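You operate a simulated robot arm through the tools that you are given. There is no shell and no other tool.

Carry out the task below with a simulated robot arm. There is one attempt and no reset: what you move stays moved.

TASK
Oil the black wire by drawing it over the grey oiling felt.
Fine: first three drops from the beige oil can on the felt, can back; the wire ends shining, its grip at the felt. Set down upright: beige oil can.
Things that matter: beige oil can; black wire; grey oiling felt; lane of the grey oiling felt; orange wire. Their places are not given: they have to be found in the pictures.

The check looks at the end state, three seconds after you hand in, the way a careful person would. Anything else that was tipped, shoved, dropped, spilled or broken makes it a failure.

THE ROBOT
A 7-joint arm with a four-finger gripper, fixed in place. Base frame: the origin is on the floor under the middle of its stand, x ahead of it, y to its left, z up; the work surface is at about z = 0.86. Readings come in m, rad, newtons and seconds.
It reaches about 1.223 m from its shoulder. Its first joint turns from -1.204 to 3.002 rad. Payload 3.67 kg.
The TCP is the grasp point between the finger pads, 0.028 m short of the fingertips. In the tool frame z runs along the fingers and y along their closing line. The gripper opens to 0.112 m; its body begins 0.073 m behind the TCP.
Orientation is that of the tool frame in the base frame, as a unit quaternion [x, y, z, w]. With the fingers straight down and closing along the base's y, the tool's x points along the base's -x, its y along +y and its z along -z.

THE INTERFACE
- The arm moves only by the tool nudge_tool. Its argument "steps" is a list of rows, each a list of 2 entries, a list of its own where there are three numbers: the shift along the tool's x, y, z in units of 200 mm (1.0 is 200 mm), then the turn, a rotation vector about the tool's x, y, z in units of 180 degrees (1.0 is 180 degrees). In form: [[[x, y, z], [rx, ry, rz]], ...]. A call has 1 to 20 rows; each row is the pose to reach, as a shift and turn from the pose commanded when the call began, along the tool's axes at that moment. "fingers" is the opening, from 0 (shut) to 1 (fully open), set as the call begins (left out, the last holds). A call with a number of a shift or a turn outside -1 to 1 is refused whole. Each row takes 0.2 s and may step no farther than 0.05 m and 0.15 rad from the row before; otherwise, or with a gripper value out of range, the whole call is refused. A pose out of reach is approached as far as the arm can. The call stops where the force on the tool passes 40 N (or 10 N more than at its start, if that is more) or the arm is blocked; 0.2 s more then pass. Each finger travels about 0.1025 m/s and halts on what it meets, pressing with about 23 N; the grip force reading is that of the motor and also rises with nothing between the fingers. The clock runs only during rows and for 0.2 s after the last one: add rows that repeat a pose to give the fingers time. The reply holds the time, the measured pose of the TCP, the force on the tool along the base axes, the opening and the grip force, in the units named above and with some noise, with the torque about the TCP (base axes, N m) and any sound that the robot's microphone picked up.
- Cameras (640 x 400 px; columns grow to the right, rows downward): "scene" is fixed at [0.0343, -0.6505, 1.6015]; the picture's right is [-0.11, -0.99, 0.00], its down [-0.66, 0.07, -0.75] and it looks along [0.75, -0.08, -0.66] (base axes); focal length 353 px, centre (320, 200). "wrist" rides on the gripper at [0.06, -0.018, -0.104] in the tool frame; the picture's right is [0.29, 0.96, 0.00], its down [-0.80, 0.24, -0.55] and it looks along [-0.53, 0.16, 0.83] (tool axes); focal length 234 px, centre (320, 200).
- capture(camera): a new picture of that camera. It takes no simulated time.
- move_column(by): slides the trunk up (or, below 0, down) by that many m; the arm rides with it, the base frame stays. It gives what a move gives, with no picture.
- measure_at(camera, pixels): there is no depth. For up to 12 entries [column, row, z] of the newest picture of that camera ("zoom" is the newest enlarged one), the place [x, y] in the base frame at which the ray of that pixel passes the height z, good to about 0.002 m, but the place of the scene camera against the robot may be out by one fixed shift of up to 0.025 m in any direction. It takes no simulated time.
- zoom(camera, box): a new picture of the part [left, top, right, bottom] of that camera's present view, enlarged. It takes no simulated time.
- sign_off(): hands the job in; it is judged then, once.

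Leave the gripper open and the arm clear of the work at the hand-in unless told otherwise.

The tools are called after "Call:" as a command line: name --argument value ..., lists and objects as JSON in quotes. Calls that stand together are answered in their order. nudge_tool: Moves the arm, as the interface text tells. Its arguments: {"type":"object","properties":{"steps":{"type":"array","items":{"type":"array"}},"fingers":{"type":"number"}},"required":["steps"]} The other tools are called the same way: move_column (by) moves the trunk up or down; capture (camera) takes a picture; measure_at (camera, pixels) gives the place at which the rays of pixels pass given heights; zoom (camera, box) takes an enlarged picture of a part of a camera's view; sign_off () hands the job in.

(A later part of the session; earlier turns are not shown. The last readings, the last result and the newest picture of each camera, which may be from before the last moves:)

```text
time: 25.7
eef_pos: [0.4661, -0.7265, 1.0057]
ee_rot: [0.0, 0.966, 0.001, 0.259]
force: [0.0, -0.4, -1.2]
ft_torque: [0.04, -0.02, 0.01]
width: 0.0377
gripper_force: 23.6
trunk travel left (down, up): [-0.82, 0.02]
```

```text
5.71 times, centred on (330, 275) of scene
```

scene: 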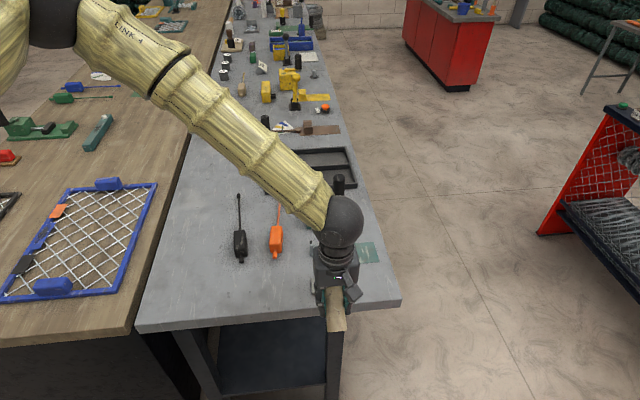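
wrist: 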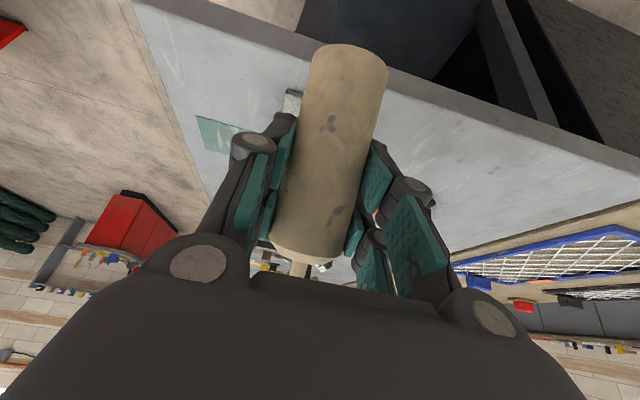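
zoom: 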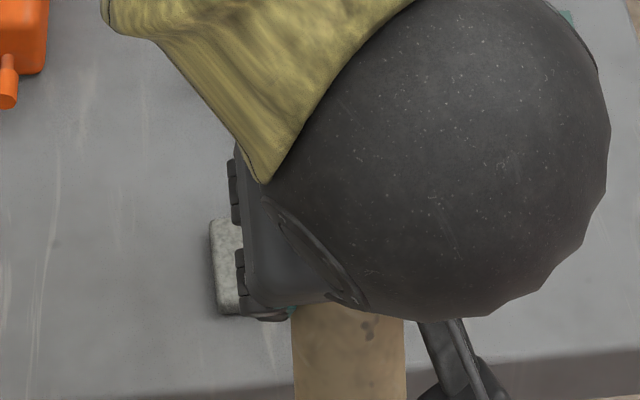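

The hand hides the felt. I'll shift the hand 0.14 m to +y, keeping the can at this safe tilt, to see the felt.

Call:
nudge_tool --steps '[[[0, 0.2, 0], [0, 0, 0]], [[0, 0.4, 0], [0, 0, 0]], [[0, 0.55, 0], [0, 0, 0]], [[0, 0.7, 0], [0, 0, 0]]]' --fingers 0

Call:
capture --camera "scene"

Call:
zoom --camera "scene" --box '[300, 265, 360, 305]'

Call:
capture --camera "wrist"

```text
time: 26.7
eef_pos: [0.4632, -0.5829, 1.0055]
ee_rot: [-0.001, 0.966, 0.001, 0.259]
force: [0.1, 0.1, -1.5]
ft_torque: [-0.04, -0.03, -0.03]
width: 0.0374
gripper_force: 23.0
trunk travel left (down, up): [-0.82, 0.02]
```

```text
taken
```

scene: 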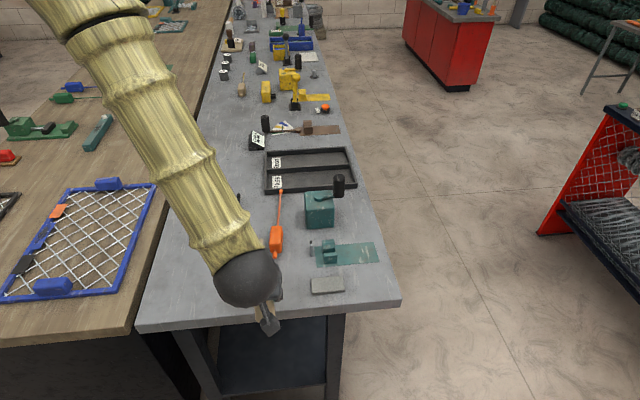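

```text
10.00 times, centred on (330, 285) of scene
```

zoom: 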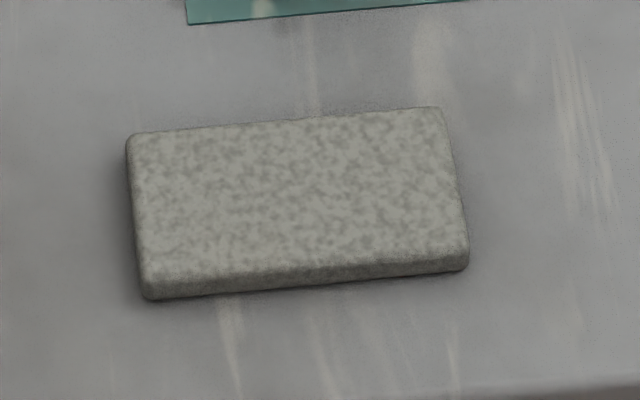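

```text
taken
```

wrist: 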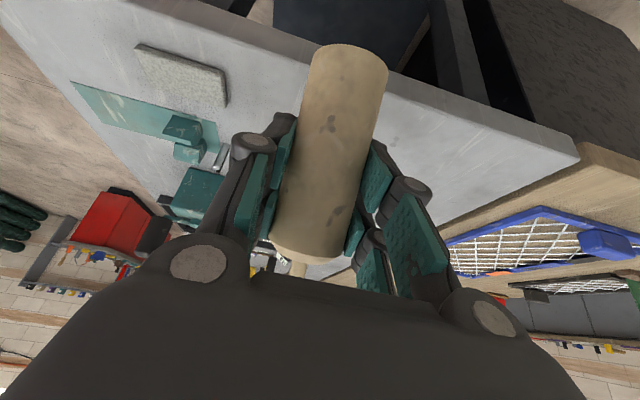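

No spills are visible around the felt, and it may be a bit darker. I'll take the same enlargement as at the start to compare its tone.

Call:
zoom --camera "scene" --box '[290, 225, 390, 300]'

```text
5.33 times, centred on (340, 262) of scene
```

zoom: 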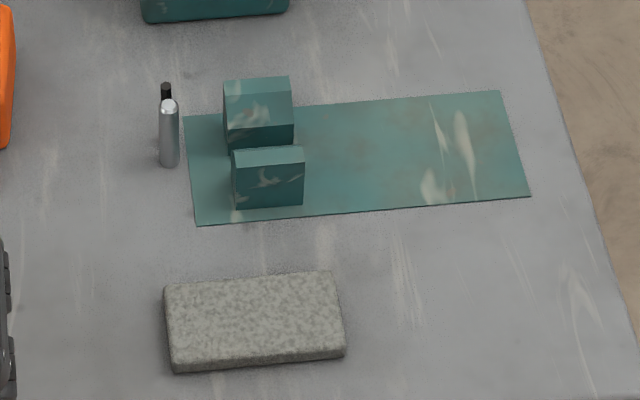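

The felt looks only slightly tinted and there are no marks to count. I saw two drops, so I'll go back over the felt and tilt again in single small steps, looking after each, and stop as soon as one more drop shows.

Call:
nudge_tool --steps '[[[-0.01, -0.18, 0.005], [0, 0, 0]], [[-0.02, -0.36, 0.01], [0, 0, 0]], [[-0.03, -0.54, 0.015], [0, 0, 0]], [[-0.0346, -0.7025, 0.02], [0, 0, 0]], [[-0.0346, -0.7025, 0.02], [0, 0, 0]]]' --fingers 0

```text
time: 27.9
eef_pos: [0.4734, -0.7271, 1.0074]
ee_rot: [-0.001, 0.966, 0.002, 0.258]
force: [0.4, -0.5, -1.6]
ft_torque: [-0.03, -0.09, 0.02]
width: 0.0375
gripper_force: 23.6
trunk travel left (down, up): [-0.82, 0.02]
```

I'm back over the felt at 30° tilt. I'll tilt to 45° and look for a drop.

Call:
nudge_tool --steps '[[[0.05, 0.005, 0.0346], [0, 0.0417, 0]], [[0.0935, 0.01, 0.073], [0, 0.0833, 0]]]' --fingers 0

Call:
zoom --camera "wrist" --box '[220, 190, 380, 290]'

```text
time: 28.5
eef_pos: [0.4635, -0.7234, 0.9846]
ee_rot: [-0.001, 0.992, 0.001, 0.128]
force: [0.8, 0.1, -1.5]
ft_torque: [0.05, -0.03, 0.01]
width: 0.0375
gripper_force: 23.1
trunk travel left (down, up): [-0.82, 0.02]
```

```text
4.00 times, centred on (300, 240) of wrist
```

zoom: 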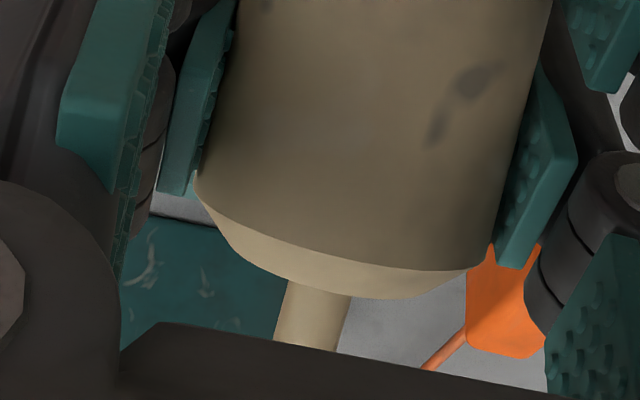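

No drop at 45°. Next is 60°, then I'll look again.

Call:
nudge_tool --steps '[[[0.025, 0, 0.0555], [0, 0.0417, 0]], [[0.0413, 0, 0.108], [0, 0.0833, 0]]]' --fingers 0

Call:
zoom --camera "wrist" --box '[220, 190, 380, 290]'

```text
time: 29.1
eef_pos: [0.4611, -0.7245, 0.9598]
ee_rot: [0.0, 1.0, 0.001, -0.002]
force: [0.1, 0.1, -2.1]
ft_torque: [-0.03, -0.04, 0.04]
width: 0.0375
gripper_force: 23.0
trunk travel left (down, up): [-0.82, 0.02]
```

```text
4.00 times, centred on (300, 240) of wrist
```

zoom: 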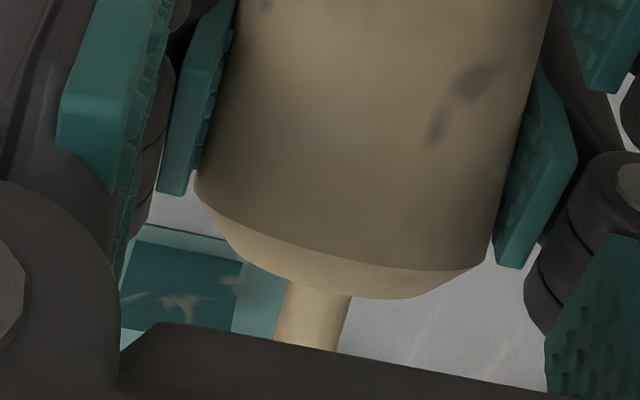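

No drop at 60°. I'll go one step, to 67.5°, and look.

Call:
nudge_tool --steps '[[[0, 0, 0], [0, 0.0417, 0]]]' --fingers 0

Call:
zoom --camera "wrist" --box '[220, 190, 380, 290]'

```text
time: 29.5
eef_pos: [0.4654, -0.7206, 0.9587]
ee_rot: [0.0, 0.998, 0.0, -0.067]
force: [1.4, 0.5, -1.9]
ft_torque: [-0.06, 0.02, 0.03]
width: 0.0375
gripper_force: 23.3
trunk travel left (down, up): [-0.82, 0.02]
```

```text
4.00 times, centred on (300, 240) of wrist
```

zoom: 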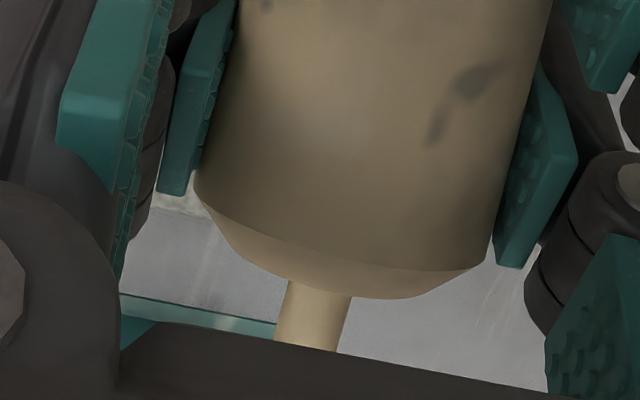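

No drop at 67.5°. Next step is 75°.

Call:
nudge_tool --steps '[[[0, 0, 0], [0, 0.0417, 0]]]' --fingers 0

Call:
zoom --camera "wrist" --box '[220, 190, 380, 290]'

```text
time: 29.9
eef_pos: [0.4634, -0.7218, 0.9593]
ee_rot: [-0.001, 0.991, 0.0, -0.133]
force: [1.4, 1.0, -1.4]
ft_torque: [-0.01, 0.03, 0.03]
width: 0.0374
gripper_force: 23.0
trunk travel left (down, up): [-0.82, 0.02]
```

```text
4.00 times, centred on (300, 240) of wrist
```

zoom: 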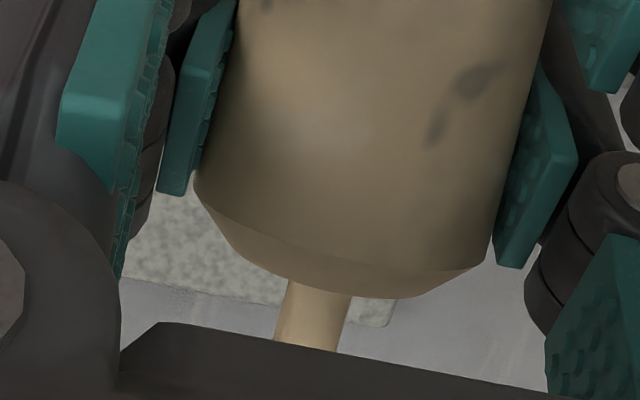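

No drop at 75°. Next step is 82.5°.

Call:
nudge_tool --steps '[[[0, 0, 0], [0, 0.0417, 0]]]' --fingers 0

Call:
zoom --camera "wrist" --box '[220, 190, 380, 290]'

```text
time: 30.3
eef_pos: [0.4642, -0.7239, 0.9602]
ee_rot: [-0.001, 0.98, 0.0, -0.197]
force: [0.9, 0.0, -1.3]
ft_torque: [-0.03, 0.04, 0.0]
width: 0.0374
gripper_force: 22.8
trunk travel left (down, up): [-0.82, 0.02]
```

```text
4.00 times, centred on (300, 240) of wrist
```

zoom: 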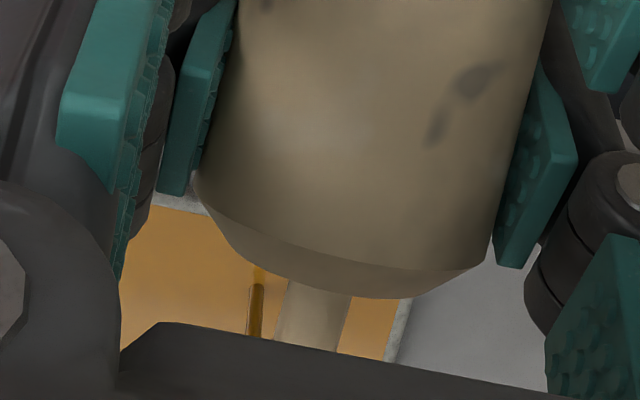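

The third drop shows and the felt has turned amber, so it is oiled. I'll tilt the can straight back upright now, to stop the dripping.

Call:
nudge_tool --steps '[[[0.0277, 0, 0.0115], [0, -0.0458, 0]], [[0.0416, 0, 0.0172], [0, -0.0917, 0]], [[0.0558, 0, -0.004], [0, -0.1375, 0]], [[0.0645, 0, -0.0382], [0, -0.1833, 0]], [[0.066, 0, -0.081], [0, -0.2292, 0]], [[0.0582, 0, -0.1275], [0, -0.275, 0]], [[0.0393, 0, -0.1732], [0, -0.3208, 0]], [[0.0143, 0, -0.2214], [0, -0.3667, 0]], [[-0.017, 0, -0.2777], [0, -0.4125, 0]], [[-0.0544, 0, -0.3364], [0, -0.4583, 0]], [[-0.0544, 0, -0.3364], [0, -0.4583, 0]]]' --fingers 0

Call:
capture --camera "wrist"

Call:
capture --camera "scene"

```text
time: 32.7
eef_pos: [0.4989, -0.723, 1.0185]
ee_rot: [0.0, 0.866, 0.001, 0.5]
force: [-0.5, 0.4, -2.3]
ft_torque: [-0.01, 0.0, 0.02]
width: 0.0374
gripper_force: 22.9
trunk travel left (down, up): [-0.82, 0.02]
```

```text
taken
```

wrist: 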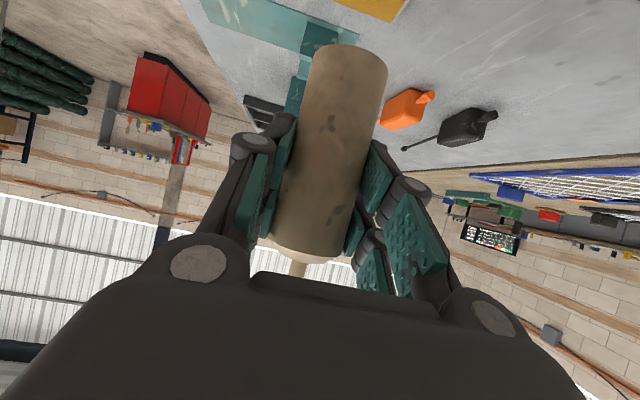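

```text
taken
```

scene: 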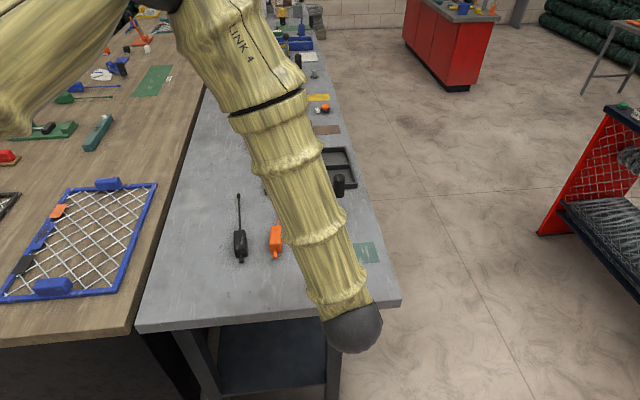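

The can is upright again. I'll carry it back to above its old place at about (0.550, -0.522).

Call:
nudge_tool --steps '[[[-0.012, 0.14, 0.03], [0, 0, 0]], [[-0.025, 0.28, 0.065], [0, 0, 0]], [[-0.038, 0.42, 0.1], [0, 0, 0]], [[-0.052, 0.56, 0.135], [0, 0, 0]], [[-0.065, 0.7, 0.17], [0, 0, 0]], [[-0.078, 0.85, 0.205], [0, 0, 0]], [[-0.0924, 1.0, 0.24], [0, 0, 0]], [[-0.0924, 1.0, 0.24], [0, 0, 0]]]' --fingers 0

Call:
capture --camera "wrist"

Call:
zoom --camera "scene" --box '[220, 190, 400, 310]'

```text
time: 34.5
eef_pos: [0.5486, -0.5245, 1.0087]
ee_rot: [0.0, 0.867, 0.001, 0.498]
force: [0.3, 0.1, -1.0]
ft_torque: [0.05, -0.02, 0.01]
width: 0.0377
gripper_force: 23.1
trunk travel left (down, up): [-0.82, 0.02]
```

```text
taken
```

wrist: 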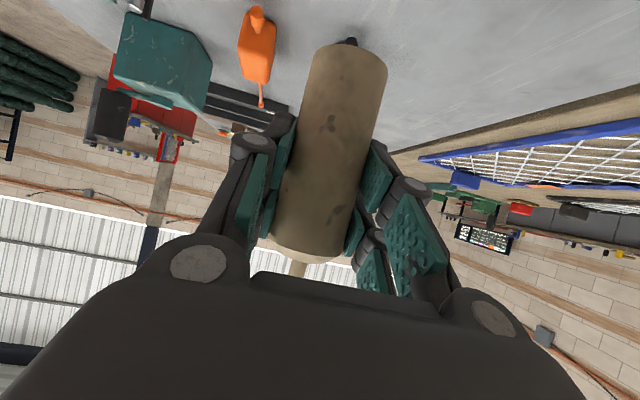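

```text
3.33 times, centred on (310, 250) of scene
```

zoom: 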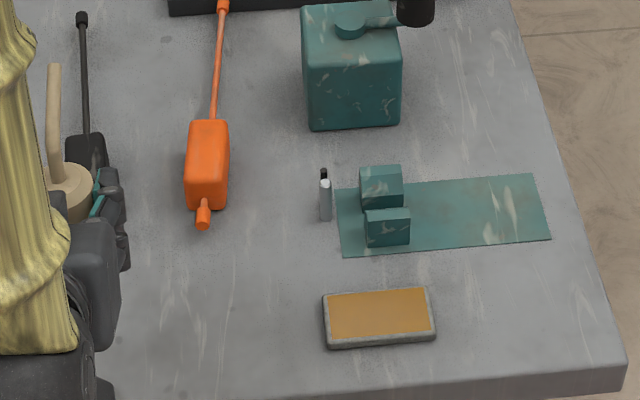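

The felt is evenly amber and nothing is spilled. I'll lower the can 0.078 m first, then creep to the surface.

Call:
nudge_tool --steps '[[[0.0866, 0.005, 0.05], [0, 0, 0]], [[0.1732, 0.01, 0.1], [0, 0, 0]], [[0.2598, 0.01, 0.15], [0, 0, 0]], [[0.31, 0.01, 0.179], [0, 0, 0]], [[0.3377, 0.01, 0.195], [0, 0, 0]], [[0.3377, 0.01, 0.195], [0, 0, 0]]]' --fingers 0

```text
time: 35.9
eef_pos: [0.5482, -0.5215, 0.9311]
ee_rot: [0.0, 0.867, 0.0, 0.499]
force: [0.6, 0.3, -1.9]
ft_torque: [-0.01, 0.01, 0.0]
width: 0.0375
gripper_force: 23.6
trunk travel left (down, up): [-0.82, 0.02]
```

I'm about 8 mm above touchdown. I'll creep down in 2 mm steps.

Call:
nudge_tool --steps '[[[0.00866, 0, 0.005], [0, 0, 0]], [[0.0173, 0, 0.01], [0, 0, 0]], [[0.026, 0, 0.015], [0, 0, 0]], [[0.026, 0, 0.015], [0, 0, 0]]]' --fingers 0

```text
time: 36.9
eef_pos: [0.5499, -0.5208, 0.9245]
ee_rot: [-0.001, 0.867, 0.001, 0.499]
force: [0.0, 0.2, -1.8]
ft_torque: [0.0, 0.04, 0.01]
width: 0.0377
gripper_force: 22.4
trunk travel left (down, up): [-0.82, 0.02]
```

Call:
nudge_tool --steps '[[[0.00433, 0, 0.0025], [0, 0, 0]], [[0.00866, 0, 0.005], [0, 0, 0]], [[0.00866, 0, 0.005], [0, 0, 0]]]' --fingers 0

```text
time: 37.7
eef_pos: [0.5495, -0.5213, 0.9235]
ee_rot: [-0.001, 0.866, 0.002, 0.5]
force: [-0.3, 0.5, 2.1]
ft_torque: [-0.07, 0.03, 0.01]
width: 0.0377
gripper_force: 22.5
trunk travel left (down, up): [-0.82, 0.02]
```

The vertical force rose from -1.8 to +2.1 N, so the can stands on the bench. I'll open the fingers.

Call:
nudge_tool --steps '[[[0, 0, 0], [0, 0, 0]], [[0, 0, 0], [0, 0, 0]], [[0, 0, 0], [0, 0, 0]], [[0, 0, 0], [0, 0, 0]]]' --fingers 1

Call:
capture --camera "wrist"

```text
time: 38.7
eef_pos: [0.5494, -0.522, 0.9248]
ee_rot: [0.0, 0.866, 0.001, 0.499]
force: [0.2, 0.2, 0.4]
ft_torque: [-0.02, 0.02, 0.02]
width: 0.1117
gripper_force: 0.1
trunk travel left (down, up): [-0.82, 0.02]
```

```text
taken
```

wrist: 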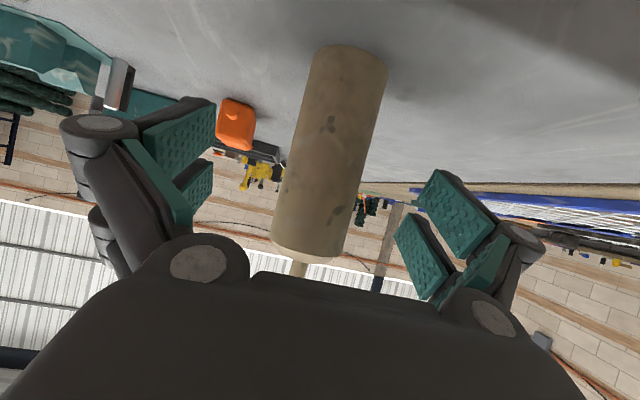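

The can stands free between the open fingers. I'll back straight out along the finger direction by 0.13 m.

Call:
nudge_tool --steps '[[[0, 0, -0.12], [0, 0, 0]], [[0, 0, -0.25], [0, 0, 0]], [[0, 0, -0.4], [0, 0, 0]], [[0, 0, -0.55], [0, 0, 0]], [[0, 0, -0.65], [0, 0, 0]], [[0, 0, -0.65], [0, 0, 0]]]' --fingers 1

Call:
capture --camera "wrist"

Call:
capture --camera "scene"

```text
time: 40.1
eef_pos: [0.4346, -0.5221, 0.9871]
ee_rot: [-0.001, 0.866, 0.002, 0.499]
force: [0.4, -0.2, 0.0]
ft_torque: [-0.02, -0.01, 0.02]
width: 0.112
gripper_force: 0.1
trunk travel left (down, up): [-0.82, 0.02]
```

```text
taken
```

wrist: 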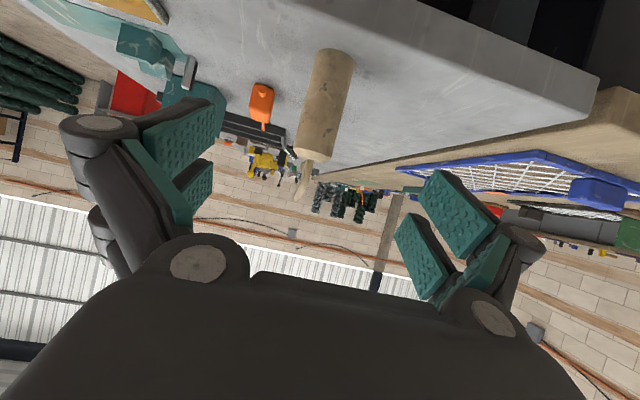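

```text
taken
```

scene: 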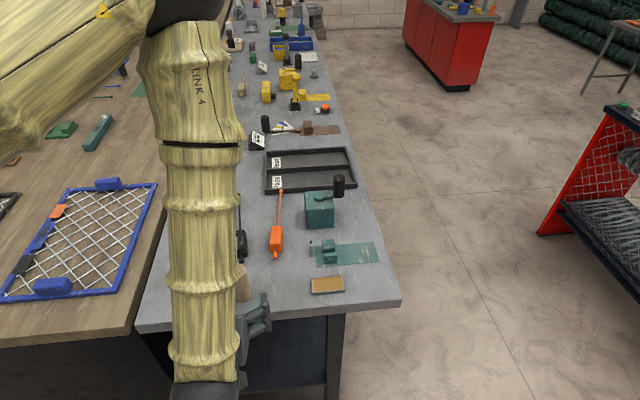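

The can is back upright at its place. Now I'll raise the hand 0.2 m.

Call:
nudge_tool --steps '[[[-0.173, 0, -0.1], [0, 0, 0]], [[-0.346, 0, -0.2], [0, 0, 0]], [[-0.52, 0, -0.3], [0, 0, 0]], [[-0.693, 0, -0.4], [0, 0, 0]], [[-0.866, 0, -0.5], [0, 0, 0]], [[-0.866, 0, -0.5], [0, 0, 0]]]' --fingers 1

```text
time: 41.5
eef_pos: [0.4467, -0.5482, 1.1808]
ee_rot: [0.0, 0.866, 0.002, 0.499]
force: [0.6, -1.4, 0.0]
ft_torque: [-0.02, 0.0, 0.03]
width: 0.1121
gripper_force: 0.1
out of reach, approached as far as the arm can: row 3, 4, 5, 6
trunk travel left (down, up): [-0.82, 0.02]
```

Now I'll turn the fingers straight down while moving forward over the black wire at a safe height.

Call:
nudge_tool --steps '[[[-0.05, 0.02, 0.125], [0, 0.0417, 0]], [[-0.1, 0.04, 0.25], [0, 0.0833, 0]], [[-0.15, 0.06, 0.375], [0, 0.125, 0]], [[-0.2, 0.08, 0.5], [0, 0.1667, 0]], [[-0.25, 0.09, 0.625], [0, 0.2083, 0]], [[-0.3, 0.1, 0.75], [0, 0.25, 0]], [[-0.35, 0.1, 0.87], [0, 0.2917, 0]], [[-0.4, 0.1, 0.99], [0, 0.3333, 0]], [[-0.4, 0.1, 0.99], [0, 0.3333, 0]]]' --fingers 1

Call:
capture --camera "wrist"

Call:
capture --camera "scene"

```text
time: 43.5
eef_pos: [0.6578, -0.5265, 1.1542]
ee_rot: [0.0, 1.0, 0.001, -0.002]
force: [-1.1, 0.3, 0.5]
ft_torque: [0.01, -0.03, 0.0]
width: 0.112
gripper_force: 0.0
trunk travel left (down, up): [-0.82, 0.02]
```

```text
taken
```

wrist: 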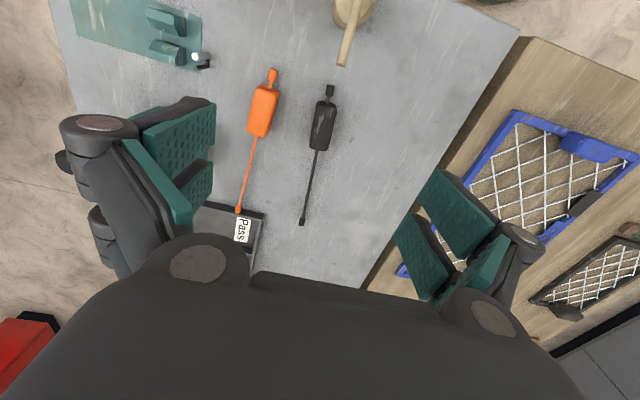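

```text
taken
```

scene: 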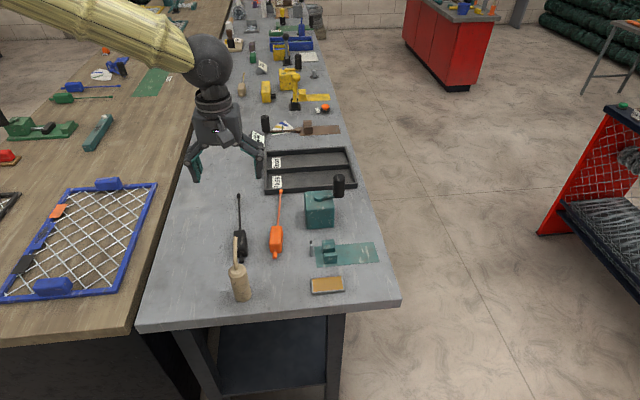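

I'll zoom in on the black wire in this view and measure its points.

Call:
zoom --camera "wrist" --box '[270, 70, 390, 230]'

Call:
zoom --camera "wrist" --box '[295, 75, 355, 160]'

```text
2.50 times, centred on (330, 150) of wrist
```

zoom: 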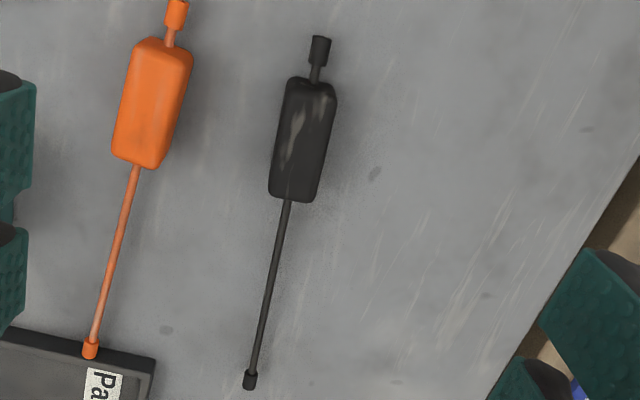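

```text
4.71 times, centred on (325, 118) of wrist
```

zoom: 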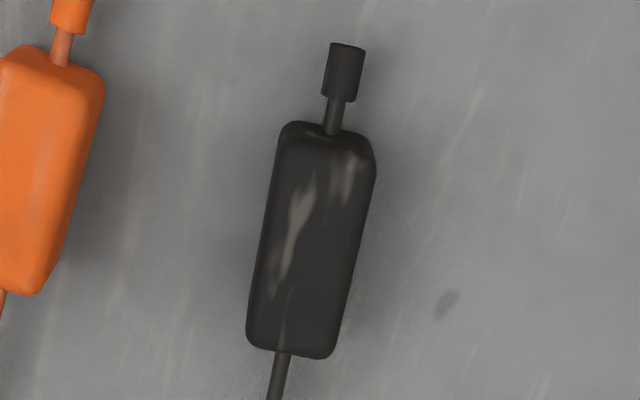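

I'll measure the black wire's points: stub end, box edges, rod exit and bead tip at plausible heights.

Call:
measure_at --camera "wrist" --pixels '[[330.9, 85, 0.88], [317.1, 150, 0.88], [301.6, 222, 0.88], [312.7, 126, 0.9], [331.8, 128.1, 0.9], [312.7, 126, 0.88], [331.8, 128.1, 0.88], [326.3, 102, 0.88], [335, 106, 0.88], [309.5, 148, 0.9], [322.5, 151.5, 0.9]]'

Call:
zoom --camera "scene" --box '[225, 185, 265, 265]'

```text
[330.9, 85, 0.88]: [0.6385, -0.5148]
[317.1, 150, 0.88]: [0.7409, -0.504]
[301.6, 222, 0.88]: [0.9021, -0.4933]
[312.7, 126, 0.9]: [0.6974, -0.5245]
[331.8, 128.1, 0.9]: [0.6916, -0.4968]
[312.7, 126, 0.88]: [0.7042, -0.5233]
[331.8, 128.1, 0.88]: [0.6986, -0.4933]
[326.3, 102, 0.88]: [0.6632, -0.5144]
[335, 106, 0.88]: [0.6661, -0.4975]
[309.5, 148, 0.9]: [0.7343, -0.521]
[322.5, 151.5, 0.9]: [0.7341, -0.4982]
```

```text
5.00 times, centred on (245, 225) of scene
```

zoom: 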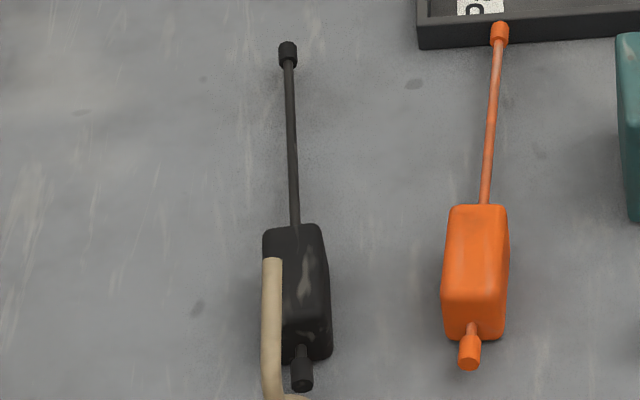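

The black grip is a box about 0.03 m wide and 0.075 m long centred near (0.700, -0.508), its rod turned about 4.7° from +x, with the bead at (0.902, -0.493). I'll move over the grip (a bit forward, to keep the camera clear of the can's spout) and align the yaw.

Call:
nudge_tool --steps '[[[-0.07, 0.025, 0.14], [0, 0, -0.0065]], [[-0.14, 0.05, 0.28], [0, 0, -0.013]], [[-0.21, 0.075, 0.42], [0, 0, -0.0195]], [[-0.271, 0.0975, 0.56], [0, 0, -0.0259]], [[-0.271, 0.0975, 0.67], [0, 0, -0.0259]], [[-0.271, 0.0975, 0.67], [0, 0, -0.0259]]]' --fingers 1

Call:
capture --camera "wrist"

Call:
capture --camera "scene"

```text
time: 44.9
eef_pos: [0.7137, -0.5041, 1.0208]
ee_rot: [-0.041, 0.999, 0.001, -0.001]
force: [0.0, -0.2, -0.4]
ft_torque: [-0.02, 0.0, 0.04]
width: 0.112
gripper_force: 0.0
trunk travel left (down, up): [-0.82, 0.02]
```

```text
taken
```

wrist: 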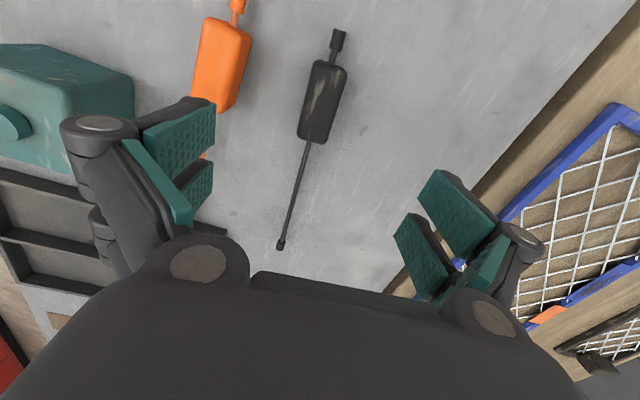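

```text
taken
```

scene: 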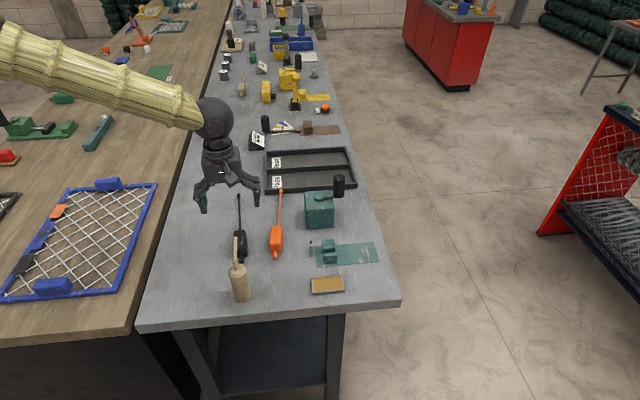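

I'll zoom on the black grip here and measure it again for centring.

Call:
zoom --camera "wrist" --box '[270, 20, 370, 150]'

Call:
zoom --camera "scene" --box '[180, 150, 290, 310]'

```text
3.08 times, centred on (320, 85) of wrist
```

zoom: 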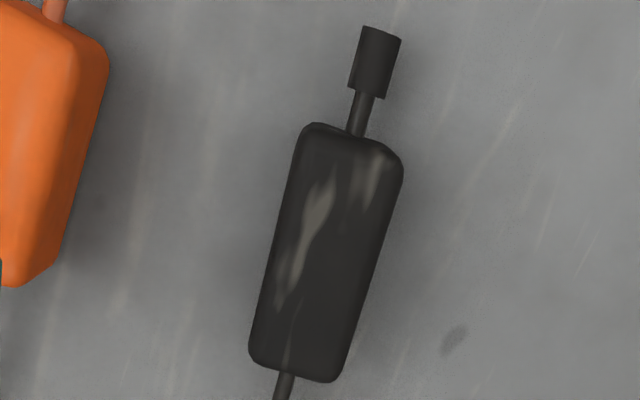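

```text
2.50 times, centred on (235, 230) of scene
```

zoom: 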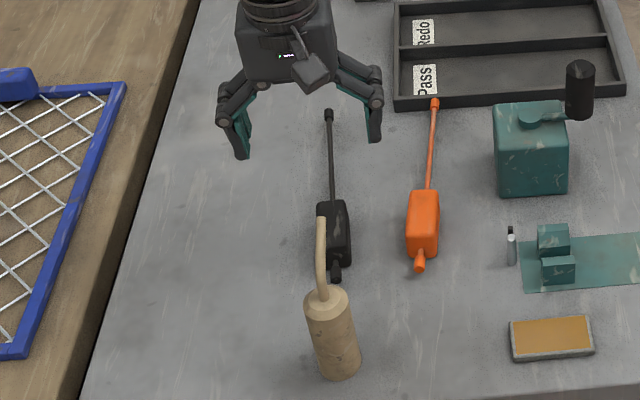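

Call:
measure_at --camera "wrist" --pixels '[[313.5, 61.6, 0.89], [346.9, 71.4, 0.89], [325.8, 143.4, 0.89], [297.3, 136.9, 0.89], [309.6, 141.8, 0.875], [281, 245, 0.866], [281, 245, 0.875], [337, 50, 0.875], [299, 98, 0.89], [339, 107, 0.89]]'

```text
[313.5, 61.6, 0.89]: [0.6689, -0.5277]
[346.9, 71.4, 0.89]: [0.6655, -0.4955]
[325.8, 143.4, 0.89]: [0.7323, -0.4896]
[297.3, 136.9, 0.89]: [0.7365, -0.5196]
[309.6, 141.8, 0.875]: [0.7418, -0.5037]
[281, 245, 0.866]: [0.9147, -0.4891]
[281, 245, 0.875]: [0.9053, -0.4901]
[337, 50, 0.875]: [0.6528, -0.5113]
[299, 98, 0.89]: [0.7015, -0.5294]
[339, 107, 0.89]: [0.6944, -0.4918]
```

The grip's centre is at (0.701, -0.508) and the yaw matches. The orange grip lies close on the -y side, so I'll narrow the opening to about 0.06 m before going down, and descend in steps.

Call:
nudge_tool --steps '[[[0, -0.015, 0.1], [0, 0, 0]], [[0, -0.015, 0.2], [0, 0, 0]], [[0, -0.015, 0.3], [0, 0, 0]], [[0, -0.015, 0.4], [0, 0, 0]], [[0, -0.015, 0.45], [0, 0, 0]], [[0, -0.015, 0.45], [0, 0, 0]]]' --fingers 0.55

Call:
capture --camera "wrist"

Call:
zoom --camera "scene" --box '[190, 170, 300, 310]'

```text
time: 46.3
eef_pos: [0.7159, -0.507, 0.9314]
ee_rot: [-0.041, 0.999, 0.001, -0.001]
force: [-0.1, 0.0, -0.8]
ft_torque: [-0.02, 0.01, 0.01]
width: 0.0617
gripper_force: 0.1
trunk travel left (down, up): [-0.82, 0.02]
```

```text
taken
```

wrist: 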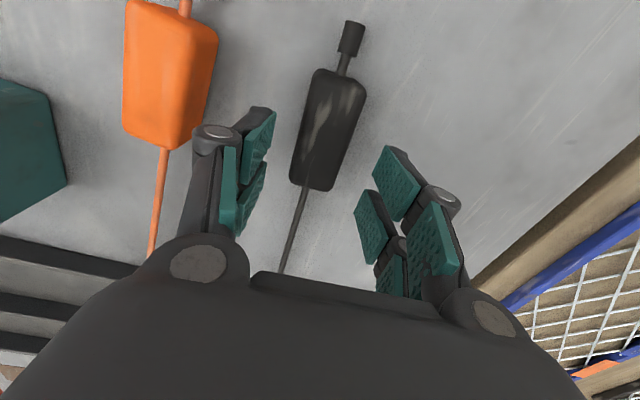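

```text
2.86 times, centred on (245, 240) of scene
```

zoom: 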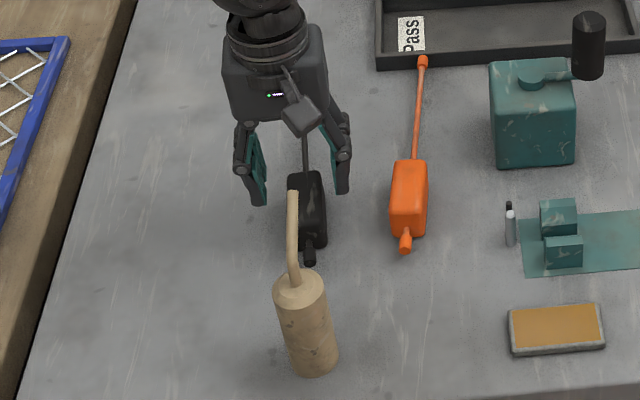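

The grip is centred between the pads. I'll shift back 5 mm and descend the remaining 37 mm in small steps.

Call:
nudge_tool --steps '[[[0.025, 0, 0.05], [0, 0, 0]], [[0.025, 0, 0.1], [0, 0, 0]], [[0.025, 0, 0.14], [0, 0, 0]], [[0.025, 0, 0.17], [0, 0, 0]], [[0.025, 0, 0.185], [0, 0, 0]], [[0.025, 0, 0.185], [0, 0, 0]]]' --fingers 0.55

Call:
capture --camera "wrist"

Call:
zoom --camera "scene" --box '[190, 190, 290, 310]'

```text
time: 47.7
eef_pos: [0.7091, -0.5081, 0.8932]
ee_rot: [-0.041, 0.999, 0.001, -0.001]
force: [0.7, 0.3, -0.5]
ft_torque: [0.04, 0.04, -0.01]
width: 0.0614
gripper_force: 0.0
trunk travel left (down, up): [-0.82, 0.02]
```

```text
taken
```

wrist: 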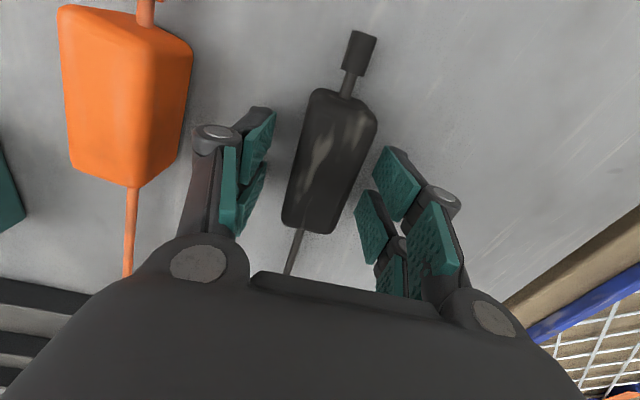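

```text
3.33 times, centred on (240, 250) of scene
```

zoom: 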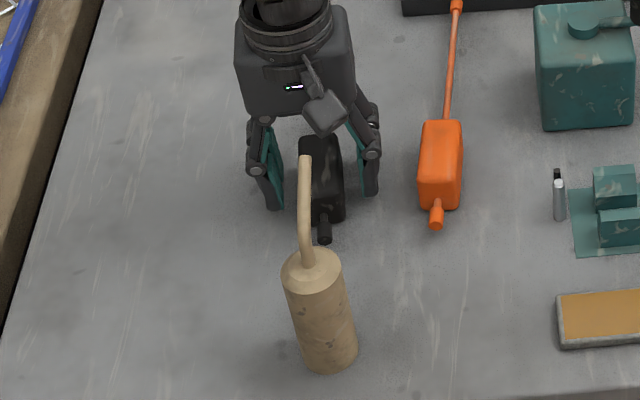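

The pads straddle the black grip with the fingertips just above the bench. I'll close on it.

Call:
nudge_tool --steps '[[[0, 0, 0], [0, 0, 0]], [[0, 0, 0], [0, 0, 0]], [[0, 0, 0], [0, 0, 0]], [[0, 0, 0], [0, 0, 0]]]' --fingers 0

Call:
capture --camera "wrist"

```text
time: 48.7
eef_pos: [0.7092, -0.5076, 0.8939]
ee_rot: [-0.041, 0.999, 0.001, -0.001]
force: [0.5, 1.3, 0.0]
ft_torque: [-0.01, -0.08, 0.02]
width: 0.0315
gripper_force: 23.4
trunk travel left (down, up): [-0.82, 0.02]
```

```text
taken
```

wrist: 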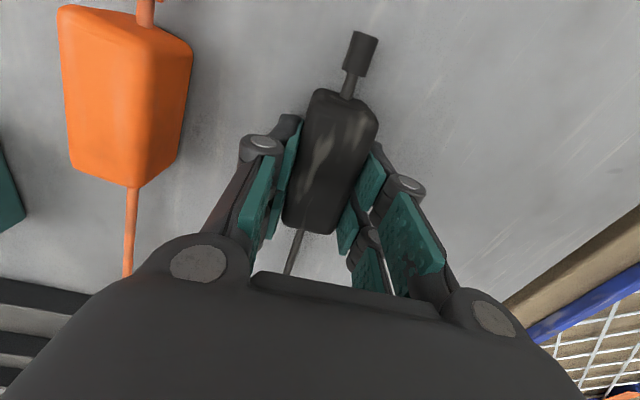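

Gripped at 0.0315 m width. I'll lift the wire straight up 0.2 m, clear of the can's spout.

Call:
nudge_tool --steps '[[[0, 0, -0.1], [0, 0, 0]], [[0, 0, -0.25], [0, 0, 0]], [[0, 0, -0.45], [0, 0, 0]], [[0, 0, -0.65], [0, 0, 0]], [[0, 0, -0.85], [0, 0, 0]], [[0, 0, -1.0], [0, 0, 0]], [[0, 0, -1.0], [0, 0, 0]]]' --fingers 0

Call:
capture --camera "wrist"

Call:
capture --camera "scene"

```text
time: 50.3
eef_pos: [0.7095, -0.5082, 1.0923]
ee_rot: [-0.041, 0.999, 0.0, 0.0]
force: [0.3, -0.1, -1.4]
ft_torque: [0.02, 0.03, -0.02]
width: 0.0316
gripper_force: 23.0
trunk travel left (down, up): [-0.82, 0.02]
```

```text
taken
```

wrist: 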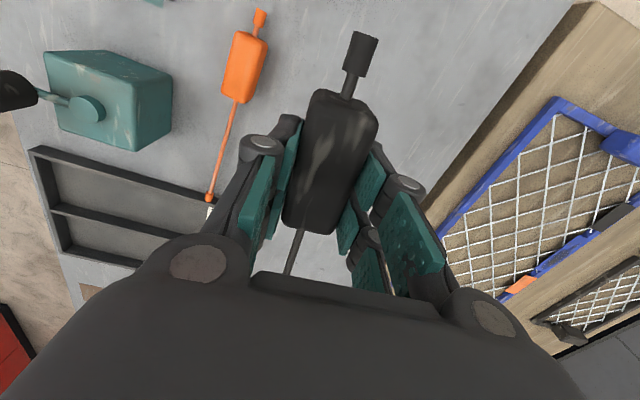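

```text
taken
```

scene: 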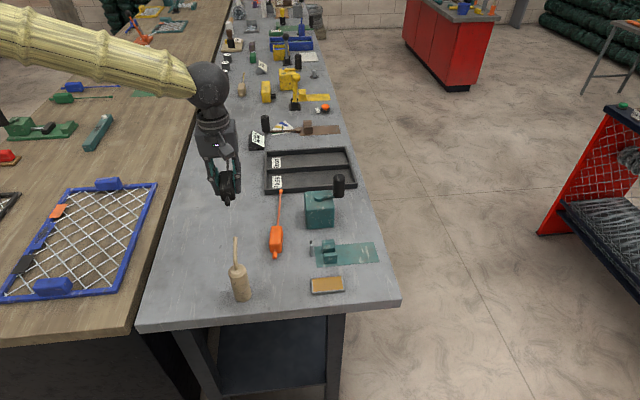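

The wire is up and hangs straight in the grip. With the view free, I'll zoom in strongly on the felt to judge its height and orientation.

Call:
zoom --camera "scene" --box '[305, 270, 350, 300]'

Call:
zoom --camera "scene" --box '[300, 220, 410, 310]'

```text
13.33 times, centred on (328, 285) of scene
```

zoom: 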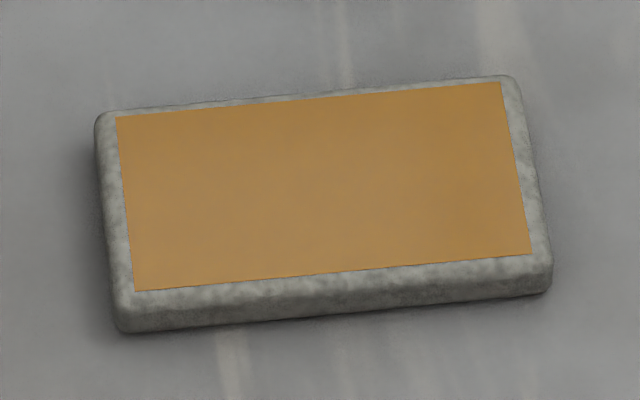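

```text
4.44 times, centred on (355, 265) of scene
```

zoom: 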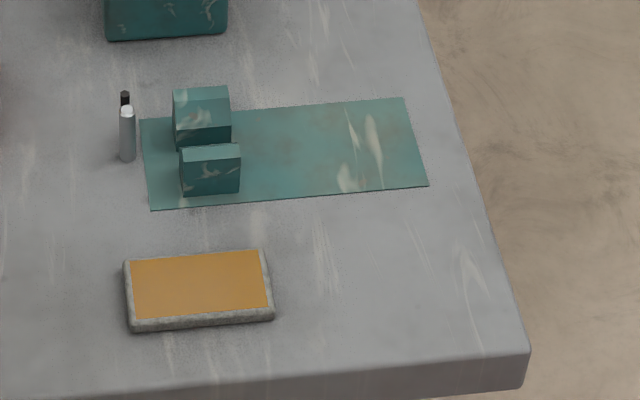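

The felt is low, about 1 cm high, and its long axis runs nearly along y. The can stands in line with the felt on the +y side, so I'll draw the wire from the free -y side: grip on the -y side, rod pointing +y. At a safe height I'll turn the wire by +90° about the vertical while moving off.

Call:
nudge_tool --steps '[[[0.05, -0.04, -0.08], [0, 0, -0.0456]], [[0.1, -0.08, -0.16], [0, 0, -0.0912]], [[0.15, -0.12, -0.24], [0, 0, -0.1368]], [[0.2, -0.17, -0.3], [0, 0, -0.1824]], [[0.25, -0.21, -0.3], [0, 0, -0.228]], [[0.3, -0.25, -0.3], [0, 0, -0.2736]], [[0.35, -0.29, -0.3], [0, 0, -0.3192]], [[0.4, -0.33, -0.3], [0, 0, -0.3648]], [[0.45, -0.37, -0.3], [0, 0, -0.4104]], [[0.5, -0.42, -0.3], [0, 0, -0.456]], [[0.539, -0.457, -0.3], [0, 0, -0.502]], [[0.539, -0.457, -0.3], [0, 0, -0.502]]]' --fingers 0

Call:
capture --camera "wrist"

Call:
capture --camera "scene"

```text
time: 52.9
eef_pos: [0.6101, -0.6099, 1.1536]
ee_rot: [0.738, -0.675, -0.001, 0.0]
force: [0.4, 0.5, -0.3]
ft_torque: [0.01, 0.03, 0.01]
width: 0.0316
gripper_force: 23.2
trunk travel left (down, up): [-0.82, 0.02]
```

```text
taken
```

wrist: 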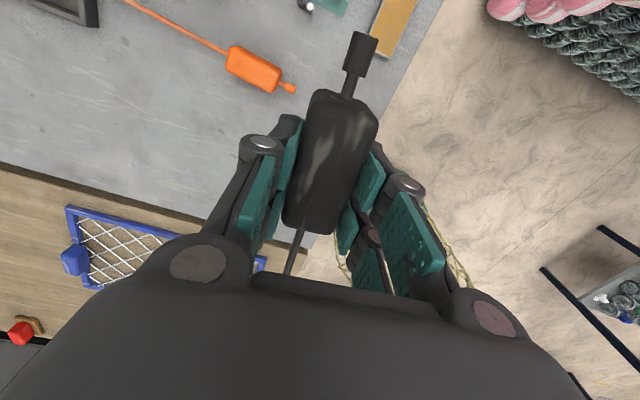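

```text
taken
```

scene: 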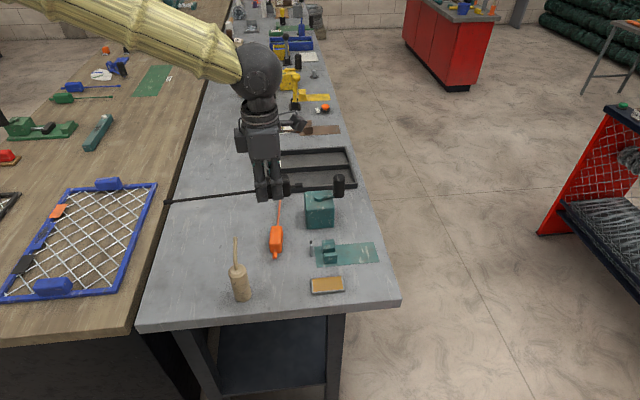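

The rod now points +y (yaw about 95°), matching the felt's axis. I'll test the reach on the -y side at height, moving toward (0.57, -0.80).

Call:
nudge_tool --steps '[[[0.18, 0.057, 0], [0, 0, 0]], [[0.37, 0.114, 0], [0, 0, 0]], [[0.555, 0.17, 0], [0, 0, 0]], [[0.74, 0.227, 0], [0, 0, 0]], [[0.928, 0.284, 0], [0, 0, 0]], [[0.928, 0.284, 0], [0, 0, 0]]]' --fingers 0

Call:
capture --camera "wrist"

Call:
capture --camera "scene"

```text
time: 54.3
eef_pos: [0.5698, -0.7958, 1.1544]
ee_rot: [0.738, -0.675, 0.0, 0.0]
force: [-0.2, 0.9, -1.9]
ft_torque: [-0.02, 0.0, -0.02]
width: 0.0319
gripper_force: 23.5
trunk travel left (down, up): [-0.82, 0.02]
```

```text
taken
```

wrist: 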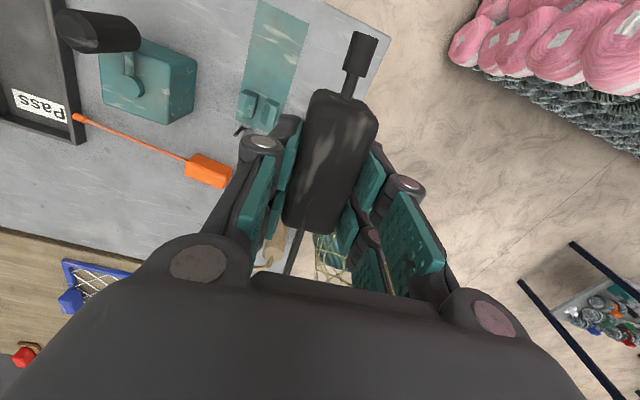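

```text
taken
```

scene: 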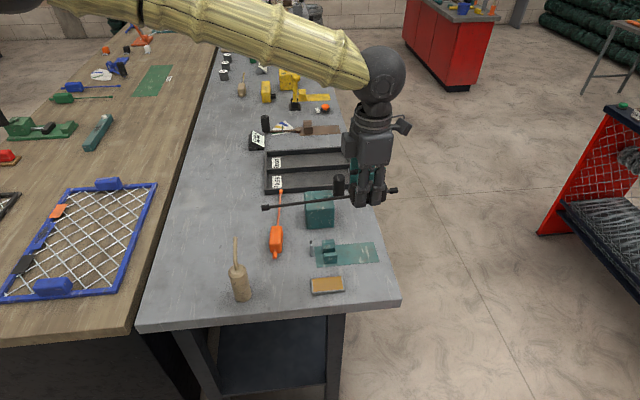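

That is reached easily. I'll test on to about (0.56, -0.925, 1.10).

Call:
nudge_tool --steps '[[[0.16, 0.027, 0.06], [0, 0, 0]], [[0.32, 0.054, 0.125], [0, 0, 0]], [[0.48, 0.08, 0.19], [0, 0, 0]], [[0.638, 0.107, 0.25], [0, 0, 0]], [[0.638, 0.107, 0.25], [0, 0, 0]]]' --fingers 0

Call:
capture --camera "wrist"

Call:
capture --camera "scene"

```text
time: 55.5
eef_pos: [0.5577, -0.93, 1.1013]
ee_rot: [0.737, -0.676, -0.002, -0.002]
force: [-0.2, 0.4, -2.3]
ft_torque: [-0.04, -0.03, -0.01]
width: 0.032
gripper_force: 22.6
trunk travel left (down, up): [-0.82, 0.02]
```

```text
taken
```

wrist: 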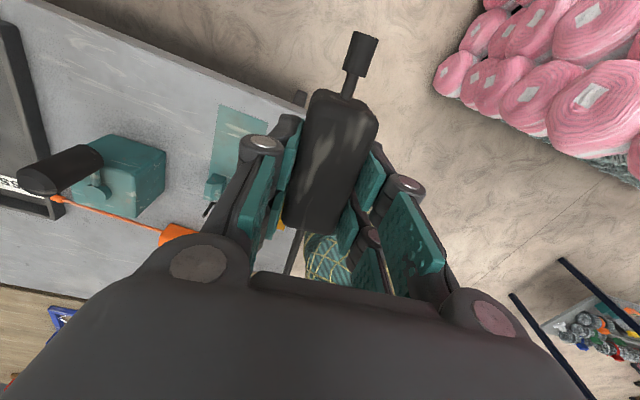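

```text
taken
```

scene: 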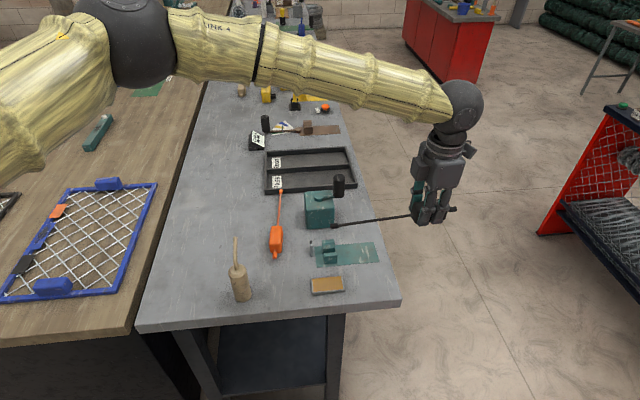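

The reach is fine there. Now I'll measure the felt's amber corners and the green plate's corners from the scene view, to fix the lane line.

Call:
measure_at --camera "scene" --pixels '[[312.8, 278.8, 0.871], [341.5, 276.1, 0.871], [343.8, 289.05, 0.871], [314.1, 291.8, 0.871], [317.2, 267.3, 0.861], [314.7, 246.5, 0.861], [379.3, 261.9, 0.861], [373.9, 241.8, 0.861], [237.5, 270, 0.965], [333, 225.5, 1.085]]'

Call:
zoom --camera "scene" --box '[320, 190, 470, 240]'

```text
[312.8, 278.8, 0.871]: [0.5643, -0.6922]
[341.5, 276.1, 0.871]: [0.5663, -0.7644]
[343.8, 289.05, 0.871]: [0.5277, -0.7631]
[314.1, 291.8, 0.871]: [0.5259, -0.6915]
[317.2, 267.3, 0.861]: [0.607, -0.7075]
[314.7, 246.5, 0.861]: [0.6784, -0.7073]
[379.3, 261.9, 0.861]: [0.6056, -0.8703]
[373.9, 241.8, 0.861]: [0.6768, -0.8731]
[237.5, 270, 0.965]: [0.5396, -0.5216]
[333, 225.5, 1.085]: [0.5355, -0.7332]
```

```text
4.27 times, centred on (395, 215) of scene
```

zoom: 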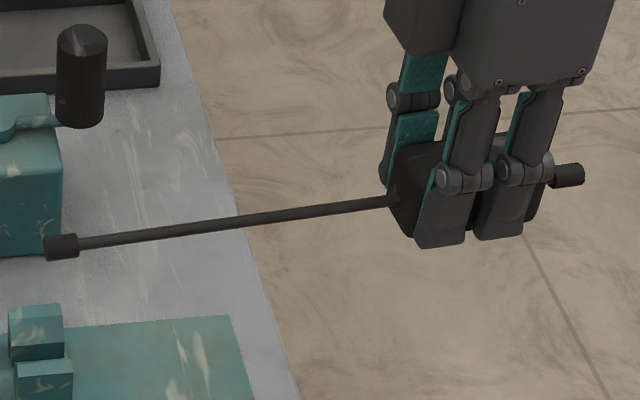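

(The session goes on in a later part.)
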